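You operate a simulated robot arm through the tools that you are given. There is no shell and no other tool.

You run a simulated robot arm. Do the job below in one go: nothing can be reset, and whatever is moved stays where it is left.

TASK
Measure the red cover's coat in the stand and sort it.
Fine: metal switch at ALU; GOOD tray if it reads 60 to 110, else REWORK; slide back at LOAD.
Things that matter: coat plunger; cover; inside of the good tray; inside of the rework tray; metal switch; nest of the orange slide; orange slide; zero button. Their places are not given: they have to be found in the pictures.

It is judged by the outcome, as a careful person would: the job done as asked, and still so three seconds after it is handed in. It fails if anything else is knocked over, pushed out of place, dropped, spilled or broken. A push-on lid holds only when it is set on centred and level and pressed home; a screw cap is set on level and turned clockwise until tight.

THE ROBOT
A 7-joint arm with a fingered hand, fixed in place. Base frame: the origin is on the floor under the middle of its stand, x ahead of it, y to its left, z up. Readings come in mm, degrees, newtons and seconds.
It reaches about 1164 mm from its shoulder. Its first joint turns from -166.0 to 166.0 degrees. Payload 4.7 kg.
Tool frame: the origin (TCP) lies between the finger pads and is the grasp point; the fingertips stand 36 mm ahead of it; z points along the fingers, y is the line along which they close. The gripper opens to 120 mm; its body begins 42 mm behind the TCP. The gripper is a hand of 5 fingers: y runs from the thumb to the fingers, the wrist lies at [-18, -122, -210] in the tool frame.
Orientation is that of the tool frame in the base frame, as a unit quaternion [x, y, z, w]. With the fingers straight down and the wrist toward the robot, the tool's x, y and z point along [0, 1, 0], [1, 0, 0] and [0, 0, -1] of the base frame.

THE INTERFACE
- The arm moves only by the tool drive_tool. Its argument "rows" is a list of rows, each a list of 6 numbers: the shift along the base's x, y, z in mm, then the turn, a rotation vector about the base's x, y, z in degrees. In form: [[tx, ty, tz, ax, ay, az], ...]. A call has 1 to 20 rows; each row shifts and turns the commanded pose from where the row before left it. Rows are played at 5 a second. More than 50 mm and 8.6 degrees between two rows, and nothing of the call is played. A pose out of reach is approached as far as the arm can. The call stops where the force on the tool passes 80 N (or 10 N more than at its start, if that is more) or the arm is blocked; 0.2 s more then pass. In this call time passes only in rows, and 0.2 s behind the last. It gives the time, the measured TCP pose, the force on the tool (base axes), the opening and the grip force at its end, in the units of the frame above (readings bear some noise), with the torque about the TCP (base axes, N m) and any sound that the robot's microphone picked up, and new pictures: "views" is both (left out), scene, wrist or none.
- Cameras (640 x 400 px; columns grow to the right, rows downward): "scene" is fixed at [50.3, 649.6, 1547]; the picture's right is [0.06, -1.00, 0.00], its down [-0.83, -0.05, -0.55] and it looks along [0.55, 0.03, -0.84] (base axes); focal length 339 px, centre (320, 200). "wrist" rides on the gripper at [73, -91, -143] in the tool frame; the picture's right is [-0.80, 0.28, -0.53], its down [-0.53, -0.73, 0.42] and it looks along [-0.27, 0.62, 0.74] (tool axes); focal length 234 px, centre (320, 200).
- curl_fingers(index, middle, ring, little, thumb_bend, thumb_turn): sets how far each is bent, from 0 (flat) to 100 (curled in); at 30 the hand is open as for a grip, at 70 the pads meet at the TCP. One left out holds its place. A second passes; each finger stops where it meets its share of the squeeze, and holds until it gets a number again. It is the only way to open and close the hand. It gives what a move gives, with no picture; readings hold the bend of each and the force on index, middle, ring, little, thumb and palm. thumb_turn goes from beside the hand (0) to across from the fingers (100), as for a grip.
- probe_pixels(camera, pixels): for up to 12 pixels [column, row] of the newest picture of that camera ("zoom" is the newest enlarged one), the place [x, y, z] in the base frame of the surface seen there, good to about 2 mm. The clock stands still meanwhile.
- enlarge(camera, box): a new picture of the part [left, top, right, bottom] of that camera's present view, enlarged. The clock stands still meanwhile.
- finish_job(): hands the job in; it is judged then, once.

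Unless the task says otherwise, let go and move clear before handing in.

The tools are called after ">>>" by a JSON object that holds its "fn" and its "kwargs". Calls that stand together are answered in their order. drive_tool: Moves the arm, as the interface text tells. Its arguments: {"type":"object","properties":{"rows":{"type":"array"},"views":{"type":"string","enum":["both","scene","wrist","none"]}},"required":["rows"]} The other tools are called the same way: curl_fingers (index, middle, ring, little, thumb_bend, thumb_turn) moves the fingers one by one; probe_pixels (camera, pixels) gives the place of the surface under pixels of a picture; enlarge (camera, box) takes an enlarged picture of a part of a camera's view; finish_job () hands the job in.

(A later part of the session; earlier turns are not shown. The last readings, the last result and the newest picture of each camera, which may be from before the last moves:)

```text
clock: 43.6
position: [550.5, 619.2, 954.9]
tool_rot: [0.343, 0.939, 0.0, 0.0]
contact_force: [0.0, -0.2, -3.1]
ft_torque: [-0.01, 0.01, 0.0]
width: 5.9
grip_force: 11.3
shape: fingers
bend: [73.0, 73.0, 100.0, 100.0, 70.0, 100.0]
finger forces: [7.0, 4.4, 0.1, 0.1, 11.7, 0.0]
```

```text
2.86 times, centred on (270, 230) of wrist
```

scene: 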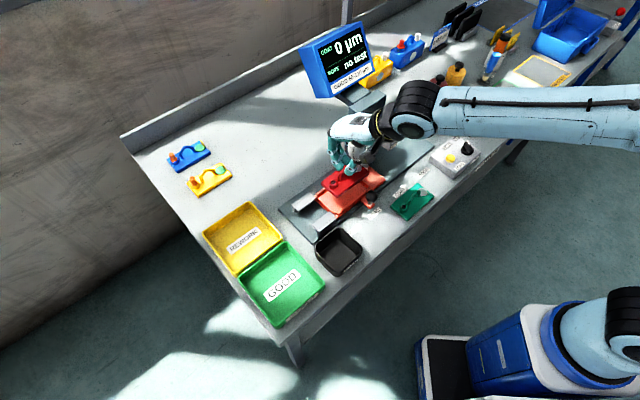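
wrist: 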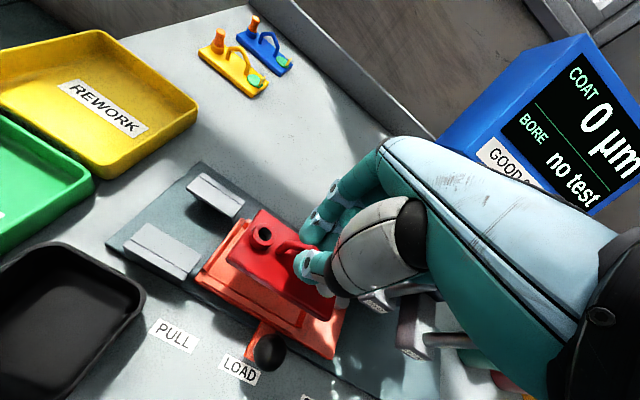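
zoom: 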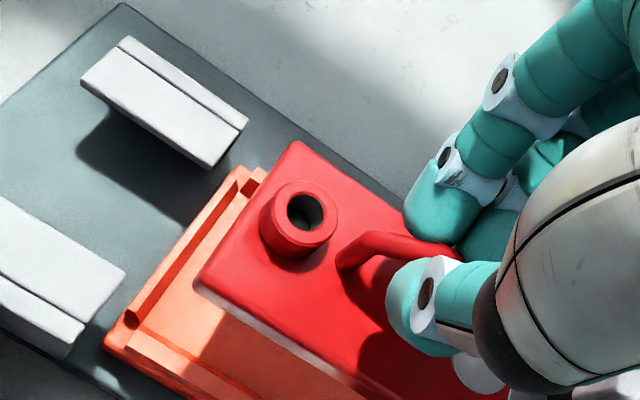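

The cover hovers over the nest. I'll probe its corners to compute the heading and centre, then correct before lowering.

>>> {"fn": "enlarge", "kwargs": {"camera": "scene", "box": [330, 155, 394, 205]}}

>>> {"fn": "probe_pixels", "kwargs": {"camera": "zoom", "pixels": [[60, 228], [188, 335], [432, 130], [190, 320], [75, 228], [425, 125], [300, 240], [250, 160], [150, 265], [120, 225], [350, 165], [200, 300]]}}

>>> {"fn": "enlarge", "kwargs": {"camera": "wrist", "box": [220, 190, 340, 330]}}

>>> {"fn": "probe_pixels", "kwargs": {"camera": "zoom", "pixels": [[200, 75], [90, 240], [110, 230], [340, 340], [150, 200], [250, 270], [270, 100], [180, 160], [200, 240], [300, 310]]}}

```text
8.00 times, centred on (362, 180) of scene
```

zoom: 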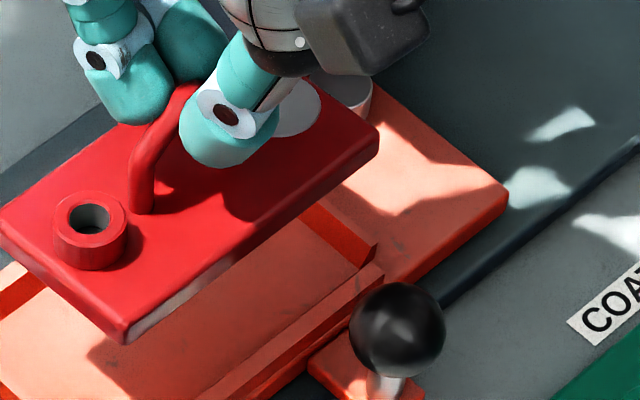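

```text
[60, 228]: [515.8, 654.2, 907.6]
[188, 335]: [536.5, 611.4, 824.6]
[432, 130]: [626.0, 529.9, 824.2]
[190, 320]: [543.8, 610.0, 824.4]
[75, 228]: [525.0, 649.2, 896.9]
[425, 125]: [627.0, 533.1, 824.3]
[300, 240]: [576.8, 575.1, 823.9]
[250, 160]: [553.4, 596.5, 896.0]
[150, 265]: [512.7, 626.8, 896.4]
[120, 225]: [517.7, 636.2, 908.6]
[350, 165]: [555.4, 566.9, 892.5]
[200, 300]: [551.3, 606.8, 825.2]
```

```text
2.86 times, centred on (280, 260) of wrist
```

zoom: 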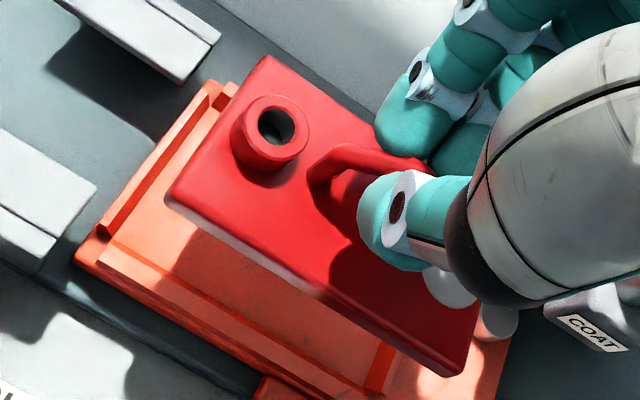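

```text
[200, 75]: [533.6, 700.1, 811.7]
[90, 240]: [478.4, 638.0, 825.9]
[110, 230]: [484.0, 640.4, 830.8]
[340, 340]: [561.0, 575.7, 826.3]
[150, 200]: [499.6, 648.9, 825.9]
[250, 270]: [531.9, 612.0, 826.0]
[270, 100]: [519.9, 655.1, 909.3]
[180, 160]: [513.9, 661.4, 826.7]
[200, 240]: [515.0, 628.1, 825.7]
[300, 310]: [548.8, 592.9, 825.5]
```

>>> {"fn": "probe_pixels", "kwargs": {"camera": "zoom", "pixels": [[268, 62], [262, 70], [176, 192], [186, 185], [455, 362], [465, 345], [475, 312], [300, 230], [390, 320], [230, 190], [330, 110], [345, 165]]}}

>>> {"fn": "enlarge", "kwargs": {"camera": "scene", "box": [322, 155, 386, 205]}}

>>> {"fn": "probe_pixels", "kwargs": {"camera": "zoom", "pixels": [[66, 222], [78, 230], [188, 338], [185, 328], [440, 135], [430, 140], [300, 225], [110, 210], [230, 265], [160, 180], [400, 165], [170, 300]]}}

```text
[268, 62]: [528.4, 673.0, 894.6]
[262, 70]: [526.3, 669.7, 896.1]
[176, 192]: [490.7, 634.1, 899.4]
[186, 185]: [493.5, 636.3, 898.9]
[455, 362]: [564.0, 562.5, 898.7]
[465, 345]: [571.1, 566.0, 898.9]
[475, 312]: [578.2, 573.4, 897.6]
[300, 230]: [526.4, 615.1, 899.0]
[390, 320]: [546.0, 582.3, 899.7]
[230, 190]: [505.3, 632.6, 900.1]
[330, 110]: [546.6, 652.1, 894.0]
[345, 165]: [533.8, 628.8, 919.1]
```

```text
8.00 times, centred on (354, 180) of scene
```

zoom: 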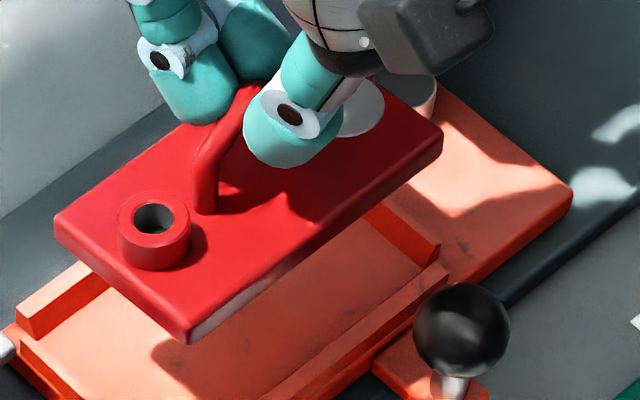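

```text
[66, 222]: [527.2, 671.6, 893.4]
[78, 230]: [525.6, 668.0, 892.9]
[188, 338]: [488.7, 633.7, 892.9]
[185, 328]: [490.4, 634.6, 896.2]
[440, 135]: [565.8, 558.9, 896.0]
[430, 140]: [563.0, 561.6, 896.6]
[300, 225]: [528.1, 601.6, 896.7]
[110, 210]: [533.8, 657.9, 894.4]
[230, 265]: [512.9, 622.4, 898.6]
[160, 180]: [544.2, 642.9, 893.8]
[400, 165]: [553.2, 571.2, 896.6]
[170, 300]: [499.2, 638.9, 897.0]
```

The cover's heading matches the stand (about −44.4°) and its centre is at (547,616.6), already within about 2 mm of the nest centre. Its near side hangs about 5 mm high, so I'll level it with a 5° tilt about its long axis and lower partway.

>>> {"fn": "drive_tool", "kwargs": {"rows": [[-1.6, -0.6, 0, 1.78, -1.75, 0], [-1.6, -0.6, 0, 1.78, -1.75, 0], [0, 0, -15, 0, 0, 0], [0, 0, -15, 0, 0, 0], [0, 0, -10, 0, 0, 0]]}}

>>> {"fn": "enlarge", "kwargs": {"camera": "wrist", "box": [220, 190, 340, 330]}}

>>> {"fn": "probe_pixels", "kwargs": {"camera": "zoom", "pixels": [[268, 62], [262, 70], [178, 190], [186, 185], [455, 360], [465, 345], [475, 312], [300, 230], [390, 320], [230, 190], [330, 110], [345, 165]]}}

>>> {"fn": "enlarge", "kwargs": {"camera": "scene", "box": [322, 155, 386, 205]}}

```text
clock: 44.8
position: [548.8, 617.6, 913.7]
tool_rot: [0.342, 0.939, 0.04, 0.018]
contact_force: [0.0, -0.1, -2.0]
ft_torque: [0.01, -0.02, 0.0]
width: 6.1
grip_force: 11.3
shape: fingers
bend: [73.0, 73.0, 100.0, 100.0, 70.0, 100.0]
finger forces: [7.0, 4.4, 0.1, 0.0, 11.7, 0.1]
```

scene: 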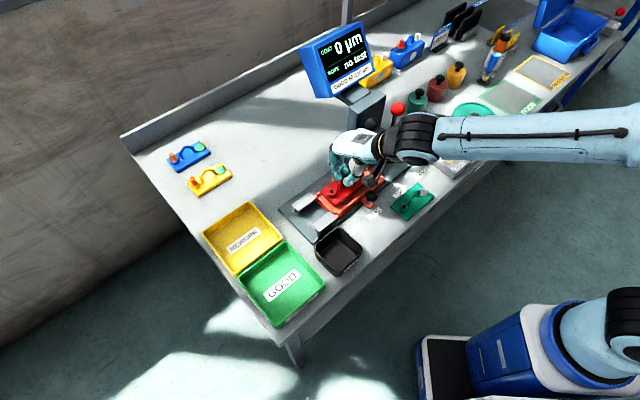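
wrist: 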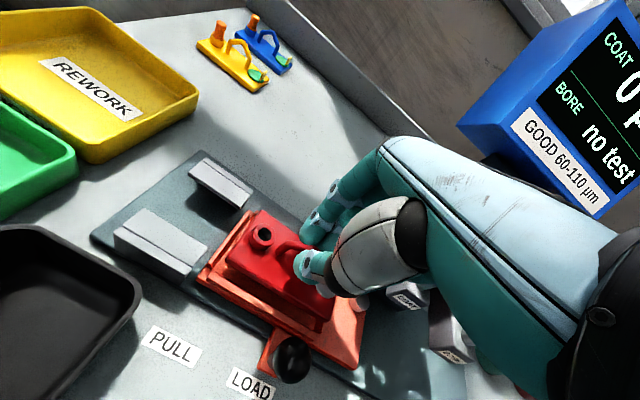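

```text
2.86 times, centred on (280, 260) of wrist
```

zoom: 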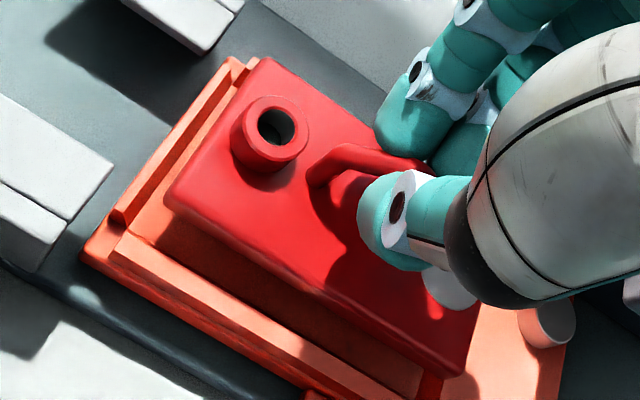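

```text
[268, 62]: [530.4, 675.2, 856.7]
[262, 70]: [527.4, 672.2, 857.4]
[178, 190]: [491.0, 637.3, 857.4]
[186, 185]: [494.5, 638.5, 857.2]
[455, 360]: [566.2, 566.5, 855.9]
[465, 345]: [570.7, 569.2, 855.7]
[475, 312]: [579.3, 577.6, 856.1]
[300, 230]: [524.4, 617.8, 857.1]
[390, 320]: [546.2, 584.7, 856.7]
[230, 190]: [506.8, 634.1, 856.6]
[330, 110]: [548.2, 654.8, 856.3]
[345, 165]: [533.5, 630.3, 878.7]
```

```text
8.00 times, centred on (354, 180) of scene
```

zoom: 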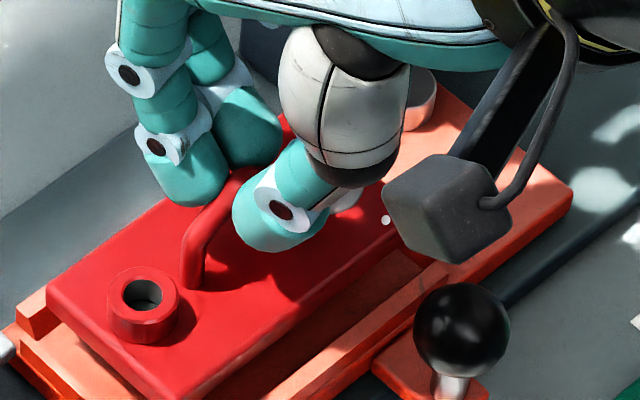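

The cover is level at z≈857 top and centred at about (548.7,619.5), inside the nest walls. I'll lower slowly toward the floor, watching the force.

>>> {"fn": "drive_tool", "kwargs": {"rows": [[-0.5, -0.5, -6, 0, 0, 0], [0, 0, -6, 0, 0, 0], [0, 0, -3, 0, 0, 0], [0, 0, -2, 0, 0, 0]]}}

>>> {"fn": "enlarge", "kwargs": {"camera": "scene", "box": [322, 155, 386, 205]}}

>>> {"fn": "enlarge", "kwargs": {"camera": "wrist", "box": [220, 190, 340, 330]}}

>>> {"fn": "probe_pixels", "kwargs": {"camera": "zoom", "pixels": [[265, 68], [186, 190], [460, 350], [300, 230], [390, 320], [230, 190], [330, 110]]}}

```text
clock: 45.8
position: [548.9, 617.3, 897.5]
tool_rot: [0.343, 0.938, 0.04, 0.018]
contact_force: [0.4, -0.6, -2.3]
ft_torque: [-0.03, 0.01, -0.02]
width: 5.9
grip_force: 11.7
shape: fingers
bend: [73.0, 73.0, 100.0, 100.0, 70.0, 100.0]
finger forces: [7.0, 4.3, 0.0, 0.1, 11.7, 0.0]
```

scene: 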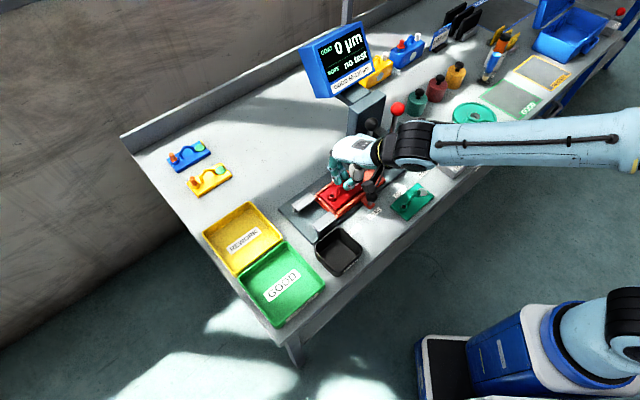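
wrist: 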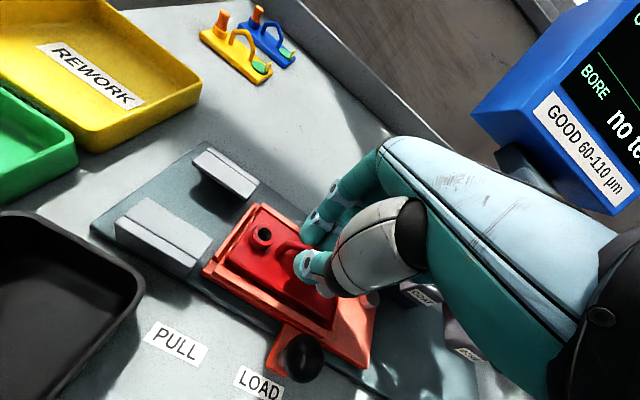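

```text
8.00 times, centred on (354, 180) of scene
```

zoom: 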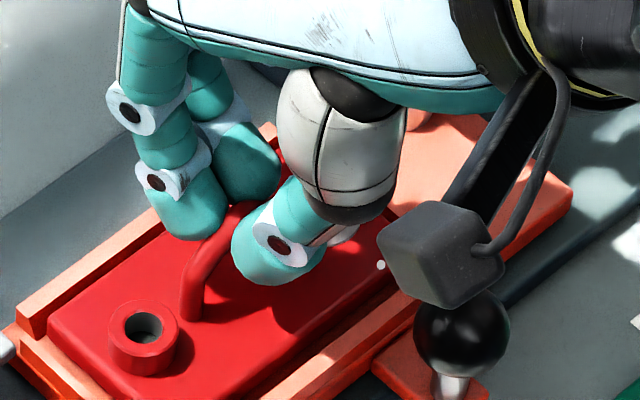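

```text
2.86 times, centred on (280, 260) of wrist
```

zoom: 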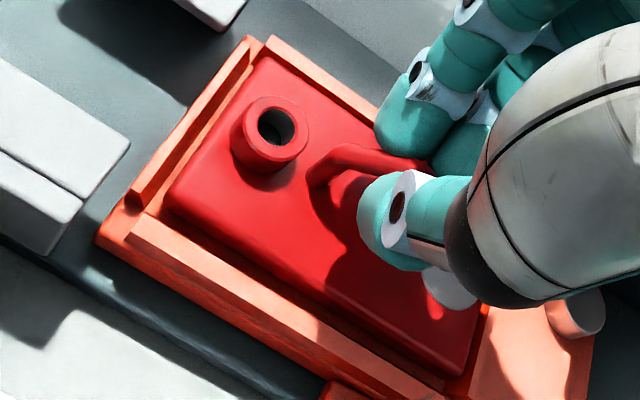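

```text
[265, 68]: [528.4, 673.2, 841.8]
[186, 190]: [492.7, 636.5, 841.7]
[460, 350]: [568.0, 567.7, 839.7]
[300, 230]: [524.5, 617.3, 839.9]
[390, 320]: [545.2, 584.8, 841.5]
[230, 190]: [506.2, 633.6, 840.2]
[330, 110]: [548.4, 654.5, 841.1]
```

The cover's bottom is now below the wall tops with no contact, and it fits cleanly. I'll lower the last 5 mm gently.

>>> {"fn": "drive_tool", "kwargs": {"rows": [[0, 0, -1.5, 0, 0, 0], [0, 0, -1.5, 0, 0, 0], [0, 0, -1.5, 0, 0, 0]], "views": "none"}}

>>> {"fn": "drive_tool", "kwargs": {"rows": [[0, 0, -1, 0, 0, 0]]}}

>>> {"fn": "enlarge", "kwargs": {"camera": "wrist", "box": [220, 190, 340, 330]}}

>>> {"fn": "probe_pixels", "kwargs": {"camera": "zoom", "pixels": [[265, 68], [186, 190], [460, 350], [300, 230], [390, 320], [230, 190], [330, 110]]}}

```text
clock: 46.6
position: [548.2, 618.4, 895.8]
tool_rot: [0.343, 0.938, 0.041, 0.018]
contact_force: [1.6, 1.1, 6.0]
ft_torque: [0.03, -0.09, 0.0]
width: 5.7
grip_force: 13.3
shape: fingers
bend: [73.0, 73.0, 100.0, 100.0, 70.0, 100.0]
finger forces: [7.8, 6.7, 0.0, 0.0, 12.2, 0.1]
```

```text
clock: 47.0
position: [547.9, 618.5, 894.5]
tool_rot: [0.343, 0.938, 0.041, 0.018]
contact_force: [1.5, 0.8, 10.3]
ft_torque: [0.0, -0.03, 0.02]
width: 6.0
grip_force: 13.9
shape: fingers
bend: [73.0, 73.0, 100.0, 100.0, 70.0, 100.0]
finger forces: [9.0, 7.7, 0.0, 0.1, 12.1, 0.1]
```

scene: 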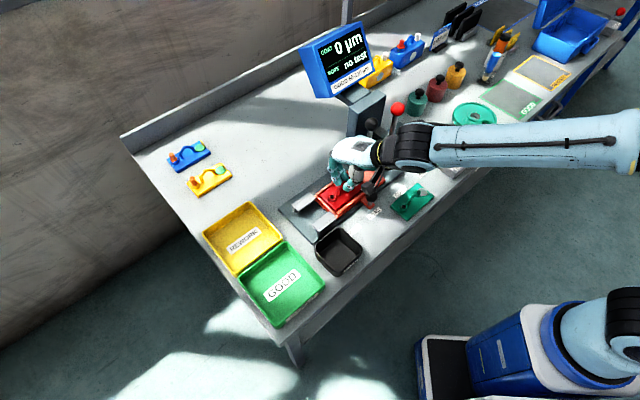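
wrist: 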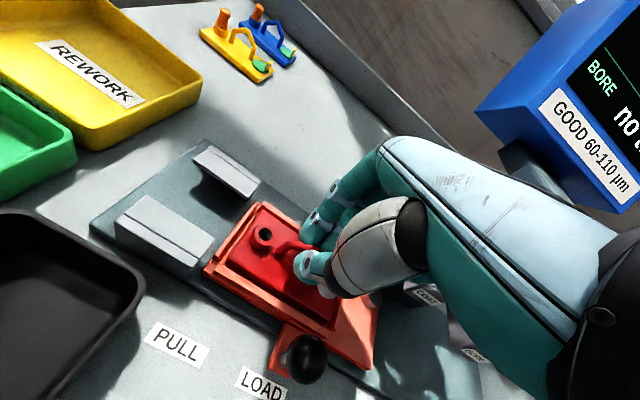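

```text
2.86 times, centred on (280, 260) of wrist
```

zoom: 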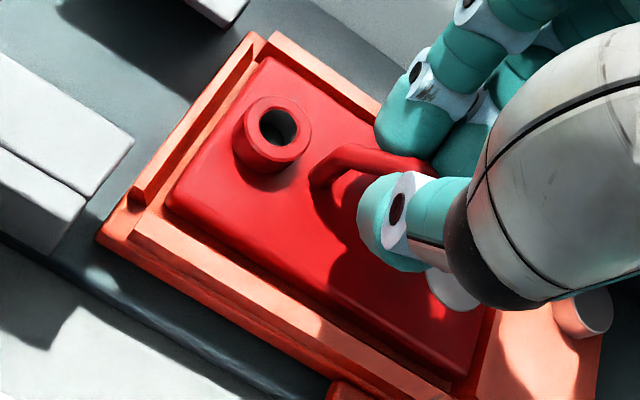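

```text
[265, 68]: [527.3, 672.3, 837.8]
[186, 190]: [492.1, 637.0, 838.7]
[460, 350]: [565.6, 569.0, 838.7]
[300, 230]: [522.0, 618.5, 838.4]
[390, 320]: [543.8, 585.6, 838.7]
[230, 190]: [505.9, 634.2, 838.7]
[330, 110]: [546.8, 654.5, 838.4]
```

The cover is flat in the nest (all corners at z≈838.5 in the wrist camera) with about 10 N of contact, so it is seated. I'll open the fingers to release.

>>> {"fn": "curl_fingers", "kwargs": {"index": 66, "middle": 66, "thumb_bend": 64}}

>>> {"fn": "curl_fingers", "kwargs": {"index": 58, "middle": 58, "thumb_bend": 56}}

>>> {"fn": "drive_tool", "kwargs": {"rows": [[0, 0, 8, 0, 0, 0], [0, 0, 15, 0, 0, 0], [0, 0, 25, 0, 0, 0]]}}

>>> {"fn": "enlarge", "kwargs": {"camera": "scene", "box": [310, 150, 390, 200]}}

>>> {"fn": "enlarge", "kwargs": {"camera": "wrist", "box": [200, 190, 340, 330]}}

```text
clock: 48.0
position: [547.7, 618.4, 891.9]
tool_rot: [0.343, 0.938, 0.04, 0.019]
contact_force: [0.1, -0.5, 0.4]
ft_torque: [0.01, -0.02, 0.0]
width: 17.7
grip_force: 0.0
shape: fingers
bend: [66.0, 66.0, 100.0, 100.0, 64.0, 100.0]
finger forces: [0.0, 0.0, 0.0, 0.0, 0.0, 0.1]
```

```text
clock: 49.0
position: [548.6, 617.7, 892.0]
tool_rot: [0.344, 0.938, 0.04, 0.019]
contact_force: [-0.2, -0.3, -0.3]
ft_torque: [0.01, 0.02, 0.03]
width: 42.6
grip_force: 0.1
shape: fingers
bend: [57.0, 57.0, 100.0, 100.0, 56.0, 100.0]
finger forces: [0.0, 0.0, 0.0, 0.0, 0.1, 0.1]
```

```text
clock: 49.8
position: [548.0, 616.7, 940.2]
tool_rot: [0.344, 0.938, 0.039, 0.018]
contact_force: [0.2, -0.1, -0.1]
ft_torque: [0.02, -0.03, 0.0]
width: 42.5
grip_force: 0.0
shape: fingers
bend: [57.0, 57.0, 100.0, 100.0, 56.0, 100.0]
finger forces: [0.1, 0.1, 0.0, 0.0, 0.0, 0.1]
```

scene: 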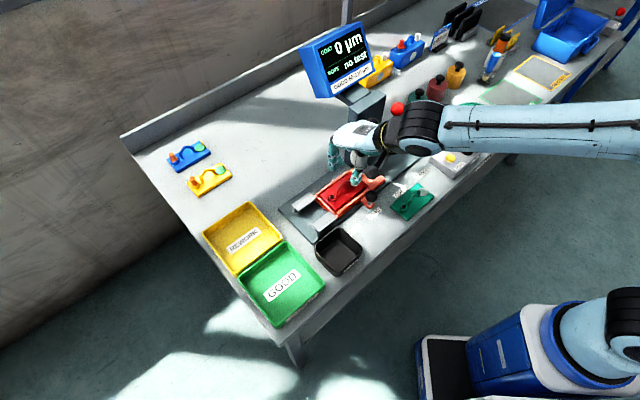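
wrist: 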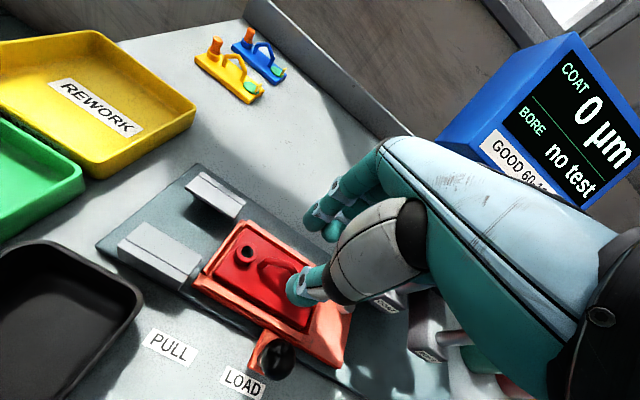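

```text
8.00 times, centred on (350, 175) of scene
```

zoom: 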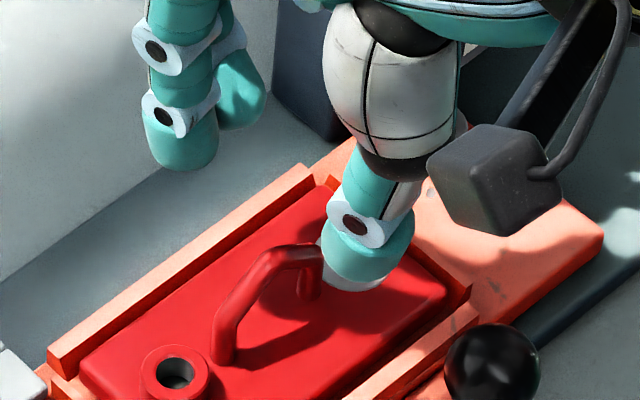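

```text
2.86 times, centred on (270, 260) of wrist
```

zoom: 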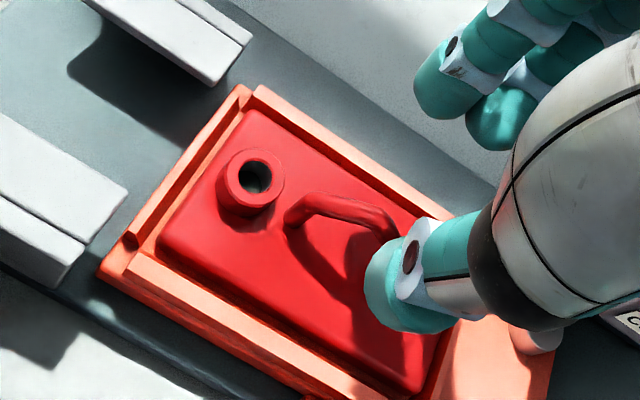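

The cover sits well in the nest and is released. Next I'll turn the hand so the fingers close along the slide direction, open wider, and hover over the slide's black knob at about (524,548,858).

>>> {"fn": "drive_tool", "kwargs": {"rows": [[-4, -8, 30, -1.78, 1.75, 0], [-4, -8, 30, -1.78, 1.75, 0], [-4, -10, 10, 0, 0, -7.9], [-4, -10, 0, 0, 0, -7.9], [-4, -10, 0, 0, 0, -7.9], [-2, -10, 0, 0, 0, -7.9], [-1, -8, 0, 0, 0, -7.9], [-1, -5, 0, 0, 0, -7.9], [0, 0, 0, 0, 0, -7.9], [0, 0, 0, 0, 0, -7.9], [0, 0, 0, 0, 0, -7.9], [0, 0, 0, 0, 0, -7.9], [0, 0, 0, 0, 0, -7.9], [0, 0, 0, 0, 0, -7.9]], "views": "none"}}

>>> {"fn": "curl_fingers", "kwargs": {"index": 48, "middle": 48, "thumb_bend": 50}}

>>> {"fn": "drive_tool", "kwargs": {"rows": [[0, 0, 0, 0, 0, 0]]}}

>>> {"fn": "enlarge", "kwargs": {"camera": "scene", "box": [300, 130, 444, 220]}}

```text
clock: 52.8
position: [524.4, 547.2, 1011.5]
tool_rot: [0.924, 0.381, 0.0, 0.0]
contact_force: [0.4, 0.0, -0.6]
ft_torque: [-0.03, -0.02, 0.02]
width: 42.7
grip_force: 0.0
shape: fingers
bend: [57.0, 57.0, 100.0, 100.0, 56.0, 100.0]
finger forces: [0.1, 0.0, 0.1, 0.0, 0.1, 0.0]
```

```text
clock: 53.8
position: [524.2, 548.0, 1010.5]
tool_rot: [0.924, 0.382, 0.0, 0.001]
contact_force: [0.5, 0.0, 0.9]
ft_torque: [0.01, 0.01, -0.02]
width: 65.3
grip_force: 0.0
shape: fingers
bend: [48.0, 48.0, 100.0, 100.0, 50.0, 100.0]
finger forces: [0.1, 0.0, 0.1, 0.0, 0.0, 0.0]
```

```text
clock: 54.2
position: [524.8, 547.6, 1010.5]
tool_rot: [0.924, 0.383, 0.001, 0.001]
contact_force: [0.0, -0.2, 0.5]
ft_torque: [-0.04, -0.02, -0.02]
width: 65.4
grip_force: 0.0
shape: fingers
bend: [48.0, 48.0, 100.0, 100.0, 50.0, 100.0]
finger forces: [0.0, 0.0, 0.0, 0.0, 0.0, 0.2]
```

scene: 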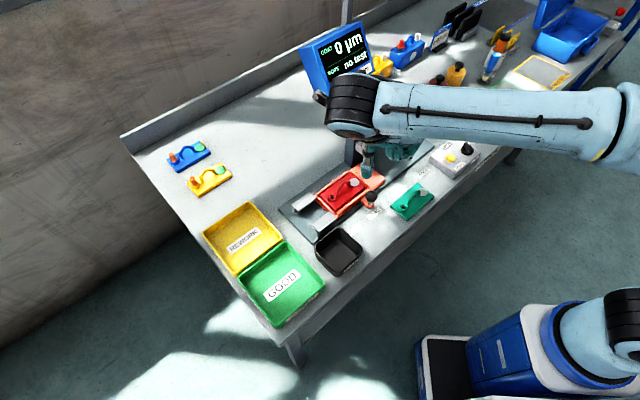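
wrist: 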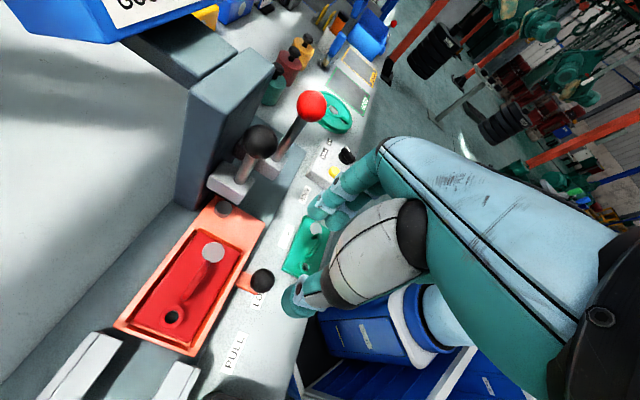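

```text
4.44 times, centred on (372, 175) of scene
```

zoom: 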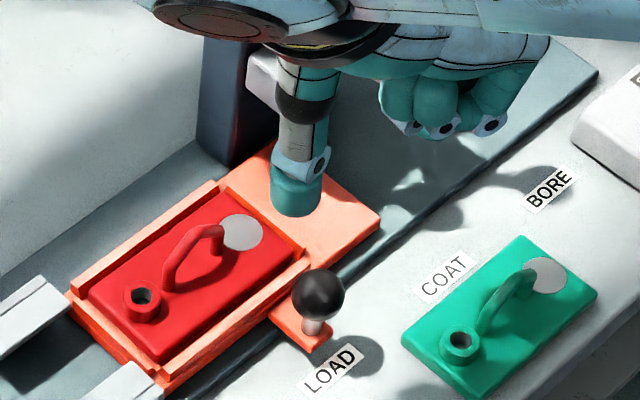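

I'm above the knob with the fingers open 65 mm. I'll pin down the ball's centre from the wrist view and check the station labels for the travel distance.

>>> {"fn": "enlarge", "kwargs": {"camera": "wrist", "box": [220, 230, 316, 330]}}

>>> {"fn": "probe_pixels", "kwargs": {"camera": "zoom", "pixels": [[345, 205], [300, 205], [390, 205], [345, 165], [345, 245], [300, 240], [275, 235], [290, 225]]}}

>>> {"fn": "enlarge", "kwargs": {"camera": "scene", "box": [355, 150, 435, 240]}}

>>> {"fn": "probe_pixels", "kwargs": {"camera": "zoom", "pixels": [[210, 195], [175, 195], [240, 195], [210, 165], [210, 225], [205, 240], [180, 248], [225, 250], [230, 290], [350, 190], [455, 100], [200, 290]]}}

```text
4.00 times, centred on (268, 280) of wrist
```

zoom: 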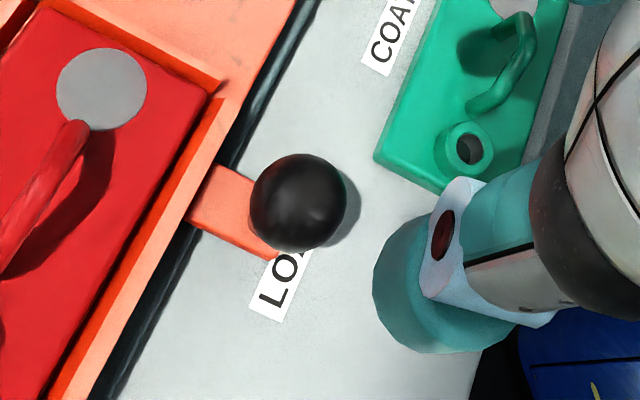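

```text
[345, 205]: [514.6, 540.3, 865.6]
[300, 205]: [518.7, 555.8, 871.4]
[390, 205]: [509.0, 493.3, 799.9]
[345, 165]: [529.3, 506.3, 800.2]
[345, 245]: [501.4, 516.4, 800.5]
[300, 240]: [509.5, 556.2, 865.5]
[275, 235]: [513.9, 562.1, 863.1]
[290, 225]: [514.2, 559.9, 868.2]
```

```text
4.44 times, centred on (395, 195) of scene
```

zoom: 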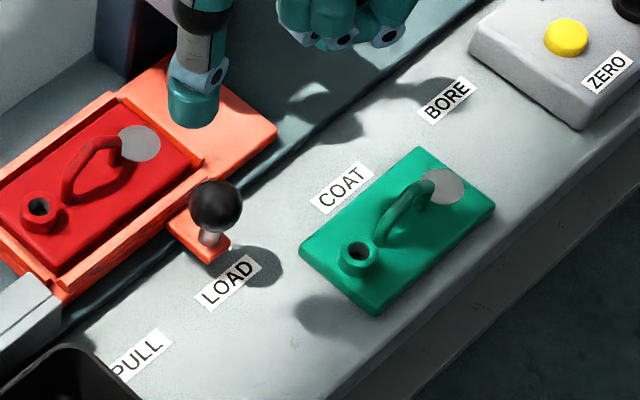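

```text
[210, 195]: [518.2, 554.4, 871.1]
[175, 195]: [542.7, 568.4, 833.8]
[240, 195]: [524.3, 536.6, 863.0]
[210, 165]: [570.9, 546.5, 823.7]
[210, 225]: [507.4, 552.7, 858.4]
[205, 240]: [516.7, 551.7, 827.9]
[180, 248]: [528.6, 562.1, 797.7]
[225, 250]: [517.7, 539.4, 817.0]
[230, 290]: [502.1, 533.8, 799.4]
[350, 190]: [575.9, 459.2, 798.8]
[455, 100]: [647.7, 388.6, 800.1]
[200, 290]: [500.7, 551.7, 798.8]
```

The ball's centre is at about (519.5,550,858), lined up with the LOAD label, and the label pitch is 100 mm. I'll descend around the ball.

>>> {"fn": "drive_tool", "kwargs": {"rows": [[-2.5, 1, -40, 0, 0, 0], [-2.5, 1, -40, 0, 0, 0], [0, 0, -25, 0, 0, 0], [0, 0, -12, 0, 0, 0]]}}

>>> {"fn": "enlarge", "kwargs": {"camera": "wrist", "box": [220, 170, 400, 310]}}

>>> {"fn": "enlarge", "kwargs": {"camera": "scene", "box": [330, 150, 426, 230]}}

```text
clock: 55.2
position: [519.1, 551.0, 895.7]
tool_rot: [0.924, 0.383, 0.0, 0.0]
contact_force: [-0.7, -0.3, 0.7]
ft_torque: [0.0, -0.01, 0.04]
width: 65.2
grip_force: 0.1
shape: fingers
bend: [48.0, 48.0, 100.0, 100.0, 50.0, 100.0]
finger forces: [0.0, 0.0, 0.1, 0.0, 0.0, 0.1]
```

scene: 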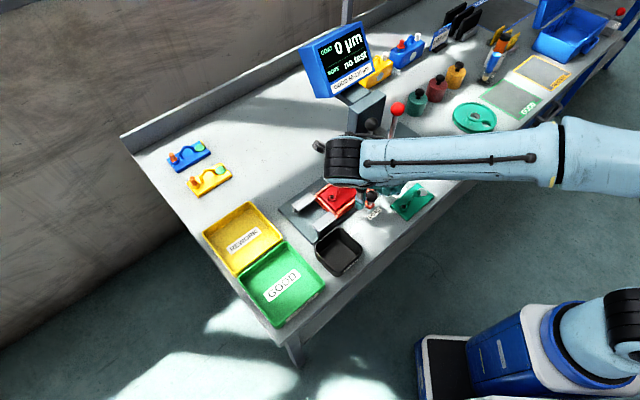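
wrist: 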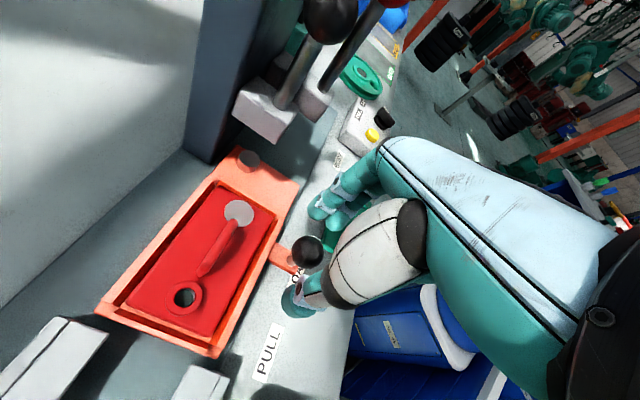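

```text
2.86 times, centred on (310, 240) of wrist
```

zoom: 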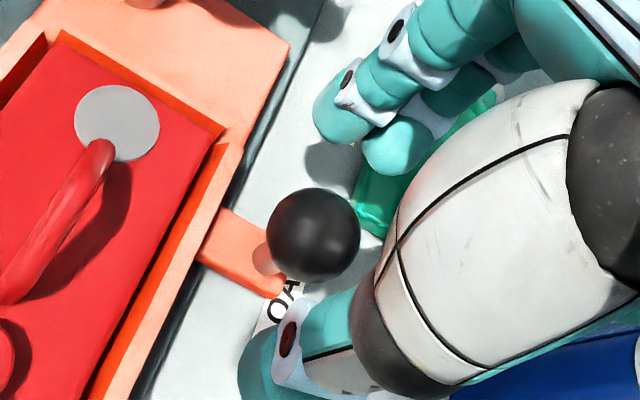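

```text
5.00 times, centred on (378, 190) of scene
```

zoom: 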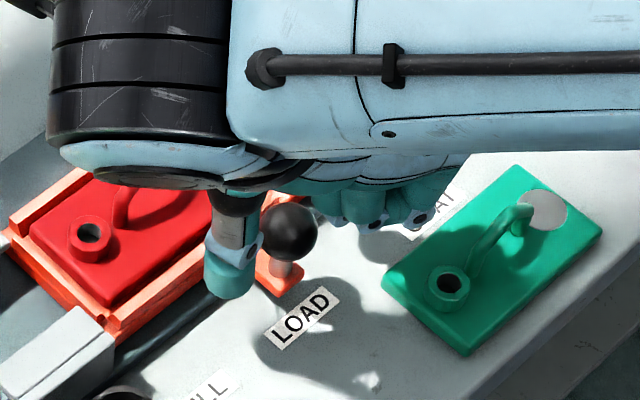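

The ball sits centrally between the thumb and fingers. I'll lower 10 mm more and close gently on it.

>>> {"fn": "drive_tool", "kwargs": {"rows": [[0, 0, -6, 0, 0, 0], [0, 0, -5, 0, 0, 0]], "views": "none"}}

>>> {"fn": "curl_fingers", "kwargs": {"index": 57, "middle": 57, "thumb_bend": 61}}

>>> {"fn": "curl_fingers", "kwargs": {"index": 61, "middle": 61, "thumb_bend": 65}}

>>> {"fn": "drive_tool", "kwargs": {"rows": [[0, 0, 0, 0, 0, 0]]}}

>>> {"fn": "enlarge", "kwargs": {"camera": "wrist", "box": [220, 170, 400, 310]}}

```text
clock: 55.8
position: [520.2, 551.7, 883.2]
tool_rot: [0.924, 0.383, 0.0, 0.0]
contact_force: [-0.8, 0.3, -0.4]
ft_torque: [-0.01, -0.02, -0.02]
width: 65.4
grip_force: 0.0
shape: fingers
bend: [48.0, 48.0, 100.0, 100.0, 50.0, 100.0]
finger forces: [0.1, 0.0, 0.0, 0.0, 0.0, 0.0]
```

```text
clock: 56.8
position: [519.9, 551.9, 883.3]
tool_rot: [0.924, 0.383, 0.0, 0.001]
contact_force: [-1.0, 0.3, 0.4]
ft_torque: [0.01, -0.01, 0.0]
width: 37.9
grip_force: 0.0
shape: fingers
bend: [56.0, 56.0, 100.0, 100.0, 61.0, 100.0]
finger forces: [0.0, 0.1, 0.0, 0.0, 0.0, 0.1]
```

```text
clock: 57.8
position: [519.7, 551.1, 883.5]
tool_rot: [0.924, 0.382, 0.0, 0.0]
contact_force: [-0.5, -0.1, -0.1]
ft_torque: [0.06, 0.04, 0.0]
width: 29.4
grip_force: 1.7
shape: fingers
bend: [60.0, 61.0, 100.0, 100.0, 63.0, 100.0]
finger forces: [0.9, 0.0, 0.0, 0.0, 1.9, 0.0]
```

```text
clock: 58.2
position: [518.4, 550.5, 884.0]
tool_rot: [0.924, 0.383, 0.0, 0.0]
contact_force: [-0.3, 1.0, -0.9]
ft_torque: [0.03, 0.03, -0.02]
width: 29.0
grip_force: 1.6
shape: fingers
bend: [60.0, 61.0, 100.0, 100.0, 63.0, 100.0]
finger forces: [0.9, 0.0, 0.0, 0.0, 2.0, 0.1]
```

scene: 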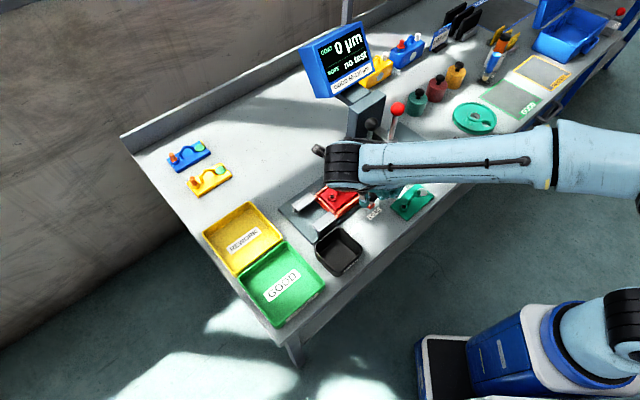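
wrist: 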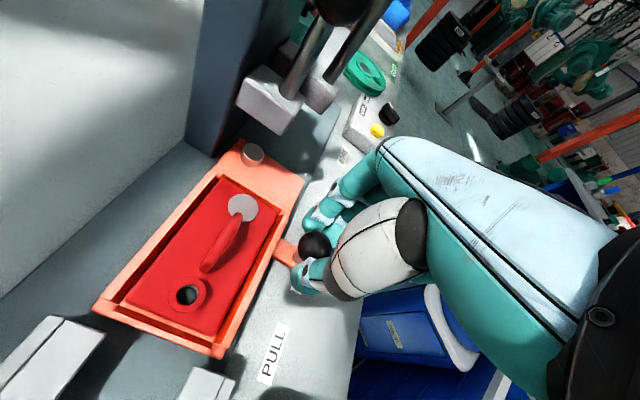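

```text
2.86 times, centred on (310, 240) of wrist
```

zoom: 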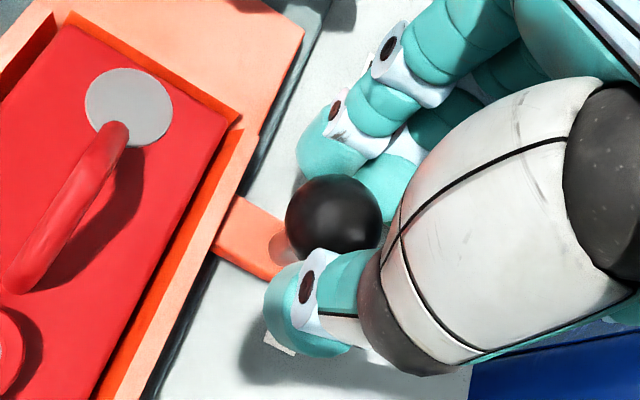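

The ball is held lightly between thumb and index at 29 mm. I'll firm it slightly and slide 50 mm toward COAT, checking forces.

>>> {"fn": "curl_fingers", "kwargs": {"index": 63, "middle": 64, "thumb_bend": 66}}

>>> {"fn": "drive_tool", "kwargs": {"rows": [[5.7, -5.6, 0, 0, 0, 0], [7.1, -7.05, 0, 0, 0, 0], [7.1, -7.05, 0, 0, 0, 0], [7.1, -7.05, 0, 0, 0, 0], [7.1, -7.05, 0, 0, 0, 0], [1.4, -1.45, 0, 0, 0, 0]]}}

>>> {"fn": "enlarge", "kwargs": {"camera": "wrist", "box": [120, 50, 400, 310]}}

```text
clock: 59.2
position: [519.1, 551.1, 883.1]
tool_rot: [0.924, 0.382, 0.0, 0.0]
contact_force: [-0.1, -0.4, -0.6]
ft_torque: [-0.02, 0.02, 0.05]
width: 28.4
grip_force: 3.5
shape: fingers
bend: [61.0, 63.0, 100.0, 100.0, 63.0, 100.0]
finger forces: [2.1, 1.3, 0.0, 0.0, 3.3, 0.0]
```

```text
clock: 60.6
position: [554.2, 515.4, 883.9]
tool_rot: [0.924, 0.383, -0.001, -0.001]
contact_force: [1.3, 1.6, 1.8]
ft_torque: [0.05, -0.01, -0.03]
width: 28.1
grip_force: 3.3
shape: fingers
bend: [61.0, 63.0, 100.0, 100.0, 63.0, 100.0]
finger forces: [2.1, 0.8, 0.1, 0.0, 3.6, 0.0]
```

scene: 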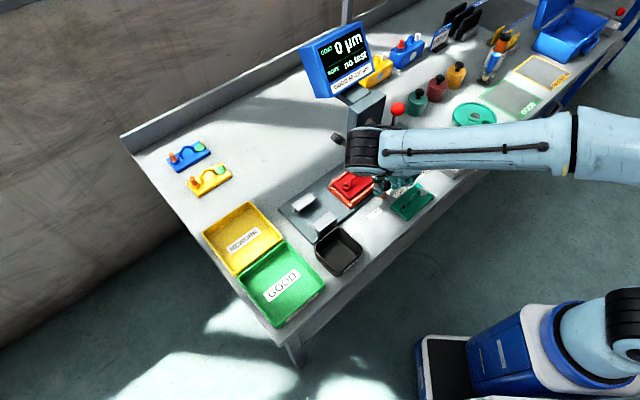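
wrist: 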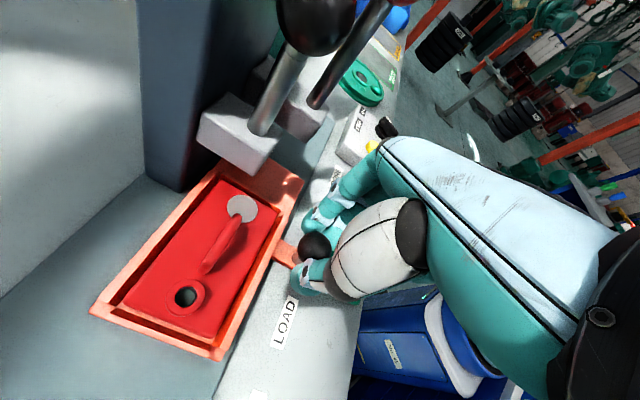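

```text
1.54 times, centred on (260, 180) of wrist
```

zoom: 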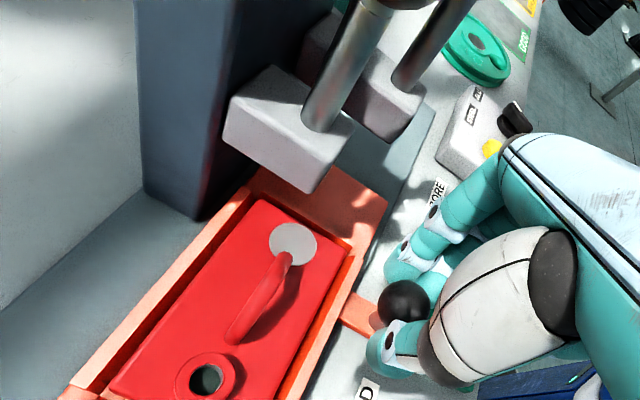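

The slide follows smoothly with small forces. I'll continue another 30 mm while the cover's handle passes below the bracket.

>>> {"fn": "drive_tool", "kwargs": {"rows": [[5.7, -5.6, 0, 0, 0, 0], [7.1, -7.05, 0, 0, 0, 0], [7.1, -7.05, 0, 0, 0, 0], [1.4, -1.45, 0, 0, 0, 0]]}}

>>> {"fn": "enlarge", "kwargs": {"camera": "wrist", "box": [120, 50, 400, 310]}}

>>> {"fn": "enlarge", "kwargs": {"camera": "scene", "box": [330, 120, 442, 220]}}

```text
clock: 61.6
position: [575.2, 493.3, 882.9]
tool_rot: [0.924, 0.382, 0.0, 0.0]
contact_force: [-0.2, 0.1, 2.1]
ft_torque: [0.01, -0.01, -0.01]
width: 28.0
grip_force: 3.4
shape: fingers
bend: [61.0, 63.0, 100.0, 100.0, 63.0, 100.0]
finger forces: [1.9, 1.1, 0.0, 0.1, 3.3, 0.0]
```

scene: 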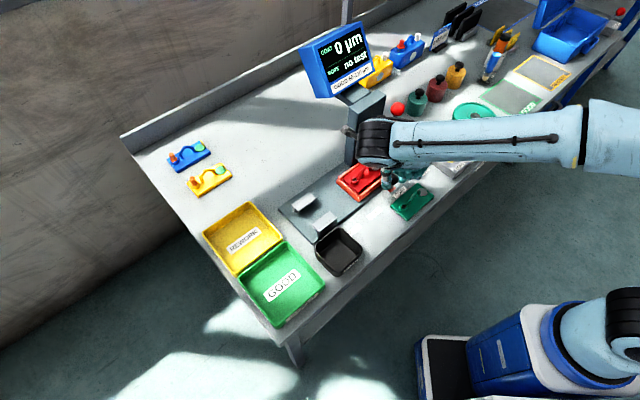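
wrist: 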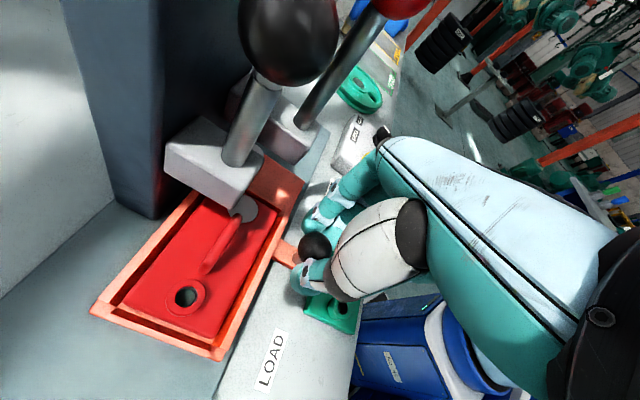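

```text
1.54 times, centred on (260, 180) of wrist
```

zoom: 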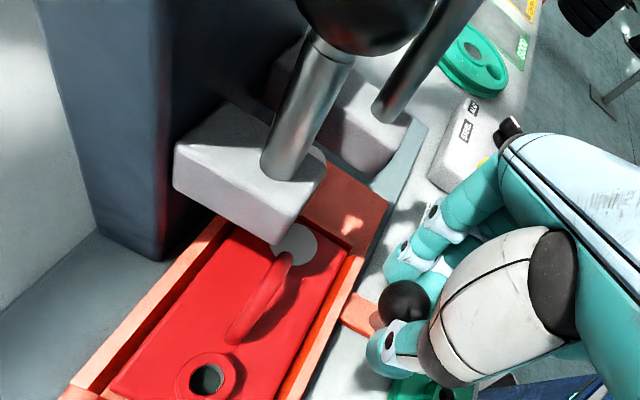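

```text
4.00 times, centred on (386, 170) of scene
```

zoom: 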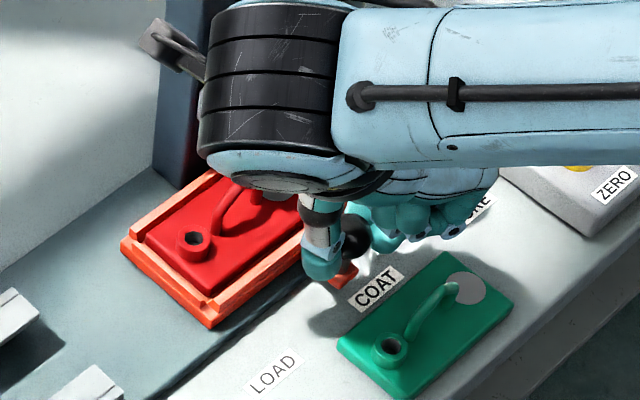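

80 mm travelled and all clear. Finishing the last 20 mm to COAT.

>>> {"fn": "drive_tool", "kwargs": {"rows": [[5.7, -5.6, 0, 0, 0, 0], [5.7, -5.6, 0, 0, 0, 0], [2.7, -2.9, 0, 0, 0, 0]]}}

>>> {"fn": "enlarge", "kwargs": {"camera": "wrist", "box": [120, 50, 400, 310]}}

>>> {"fn": "enlarge", "kwargs": {"camera": "scene", "box": [340, 140, 436, 220]}}

```text
clock: 62.4
position: [589.3, 480.3, 883.5]
tool_rot: [0.924, 0.383, 0.0, 0.001]
contact_force: [1.2, 2.0, -0.3]
ft_torque: [0.04, 0.01, 0.0]
width: 28.0
grip_force: 3.0
shape: fingers
bend: [61.0, 63.0, 100.0, 100.0, 63.0, 100.0]
finger forces: [2.1, 1.1, 0.1, 0.0, 3.4, 0.0]
```

scene: 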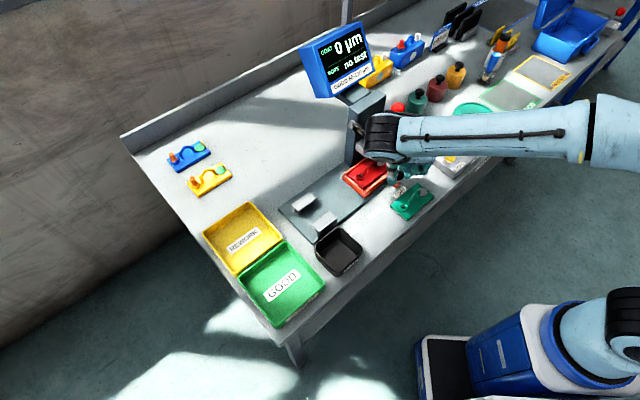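
wrist: 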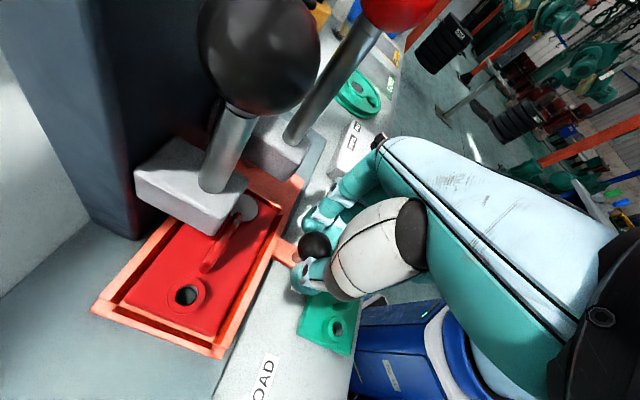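

```text
1.54 times, centred on (260, 180) of wrist
```

zoom: 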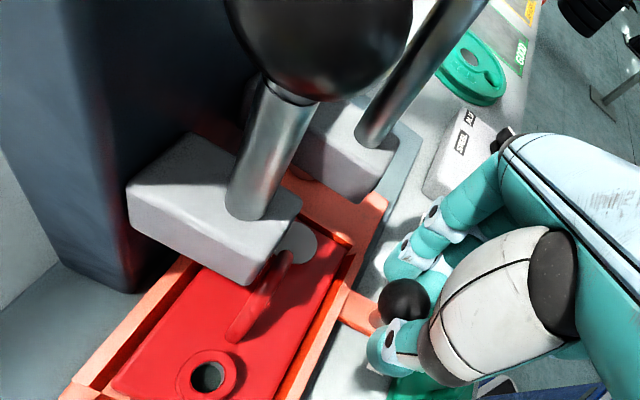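

```text
5.00 times, centred on (388, 180) of scene
```

zoom: 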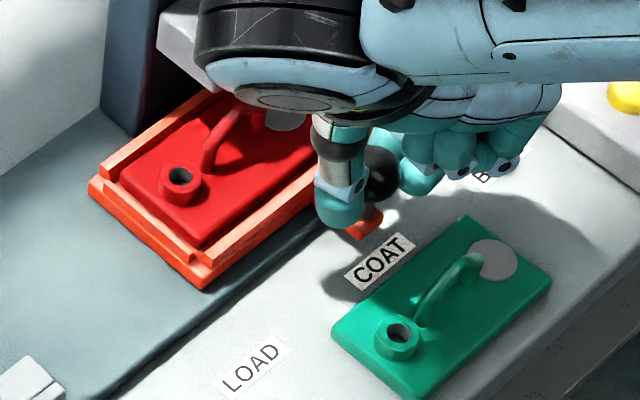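

The slide has moved 99.7 mm and the knob stands at the COAT label. I'll release the knob, rise straight up and retreat before reshaping the hand for the plunger.

>>> {"fn": "curl_fingers", "kwargs": {"index": 50, "middle": 50, "thumb_bend": 52}}

>>> {"fn": "drive_tool", "kwargs": {"rows": [[0, 0, 15, 0, 0, 0], [0, 0, 30, 0, 0, 0], [0, 0, 40, 0, 0, 0], [0, 0, 40, 0, 0, 0], [0, 0, 40, 0, 0, 0], [-15, -10, 40, 0, 0, 0], [-25, -10, 10, 0, 0, 0], [-20, 0, 0, 0, 0, 0]]}}

>>> {"fn": "enlarge", "kwargs": {"camera": "scene", "box": [330, 120, 442, 220]}}

```text
clock: 63.4
position: [589.5, 480.4, 884.1]
tool_rot: [0.924, 0.383, 0.0, 0.0]
contact_force: [0.0, 0.3, -0.6]
ft_torque: [0.01, 0.0, 0.01]
width: 59.1
grip_force: 0.0
shape: fingers
bend: [50.0, 50.0, 100.0, 100.0, 52.0, 100.0]
finger forces: [0.0, 0.0, 0.0, 0.0, 0.0, 0.1]
```

```text
clock: 65.2
position: [527.9, 458.5, 1097.8]
tool_rot: [0.924, 0.383, 0.0, 0.0]
contact_force: [-0.2, 0.2, 0.0]
ft_torque: [-0.01, -0.01, 0.0]
width: 59.3
grip_force: 0.1
shape: fingers
bend: [50.0, 50.0, 100.0, 100.0, 52.0, 100.0]
finger forces: [0.0, 0.1, 0.0, 0.0, 0.1, 0.1]
```

scene: 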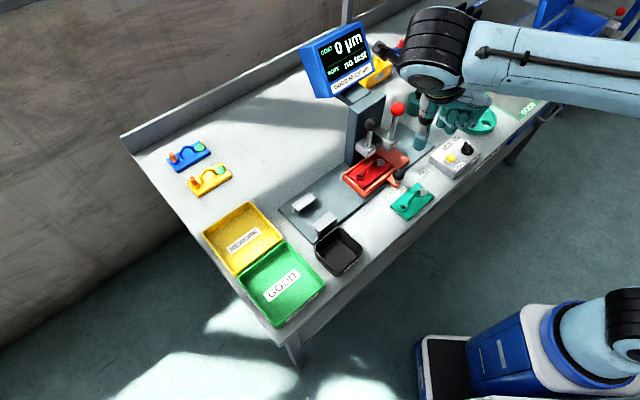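
wrist: 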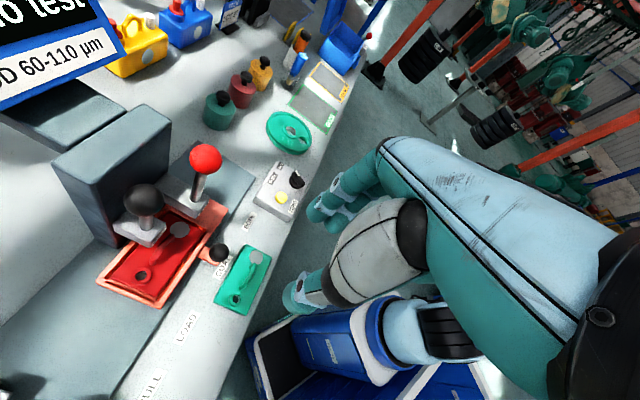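

```text
4.00 times, centred on (386, 170) of scene
```

zoom: 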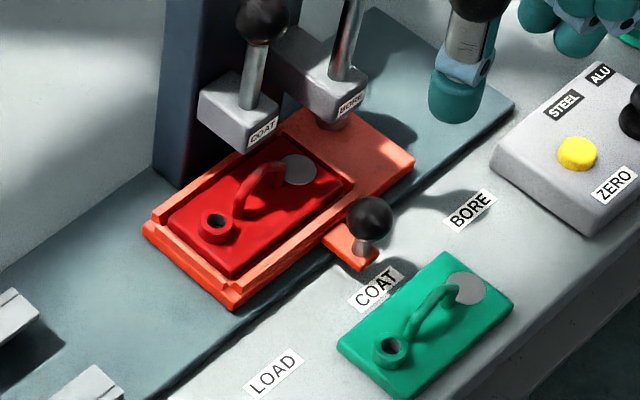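

The slide rests at COAT with the cover under the COAT bracket. I'll compare the knob with the label more exactly before pressing the plunger.

>>> {"fn": "enlarge", "kwargs": {"camera": "scene", "box": [360, 165, 424, 225]}}

>>> {"fn": "probe_pixels", "kwargs": {"camera": "zoom", "pixels": [[220, 188], [190, 190], [225, 150], [262, 150], [215, 205], [232, 220], [255, 190], [150, 340], [240, 265], [200, 305], [170, 375], [60, 360]]}}

```text
6.67 times, centred on (392, 195) of scene
```

zoom: 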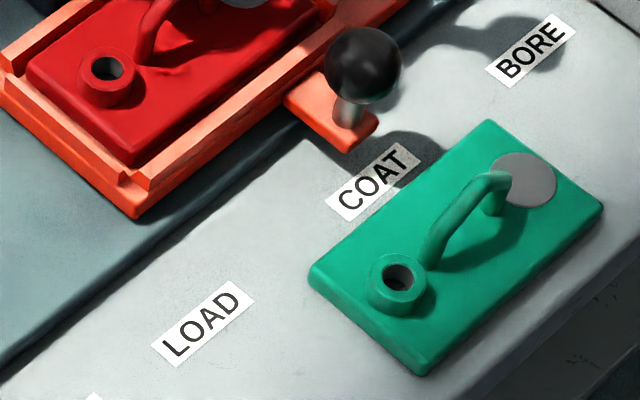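

```text
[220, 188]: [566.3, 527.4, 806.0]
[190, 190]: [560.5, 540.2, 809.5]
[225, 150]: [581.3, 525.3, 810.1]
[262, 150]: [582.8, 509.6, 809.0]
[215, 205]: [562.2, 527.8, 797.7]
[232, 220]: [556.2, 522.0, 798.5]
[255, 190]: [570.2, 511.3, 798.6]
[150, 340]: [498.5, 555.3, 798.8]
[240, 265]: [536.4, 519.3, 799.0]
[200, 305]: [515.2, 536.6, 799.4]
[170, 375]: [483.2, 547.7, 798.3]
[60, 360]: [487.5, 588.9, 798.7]
```

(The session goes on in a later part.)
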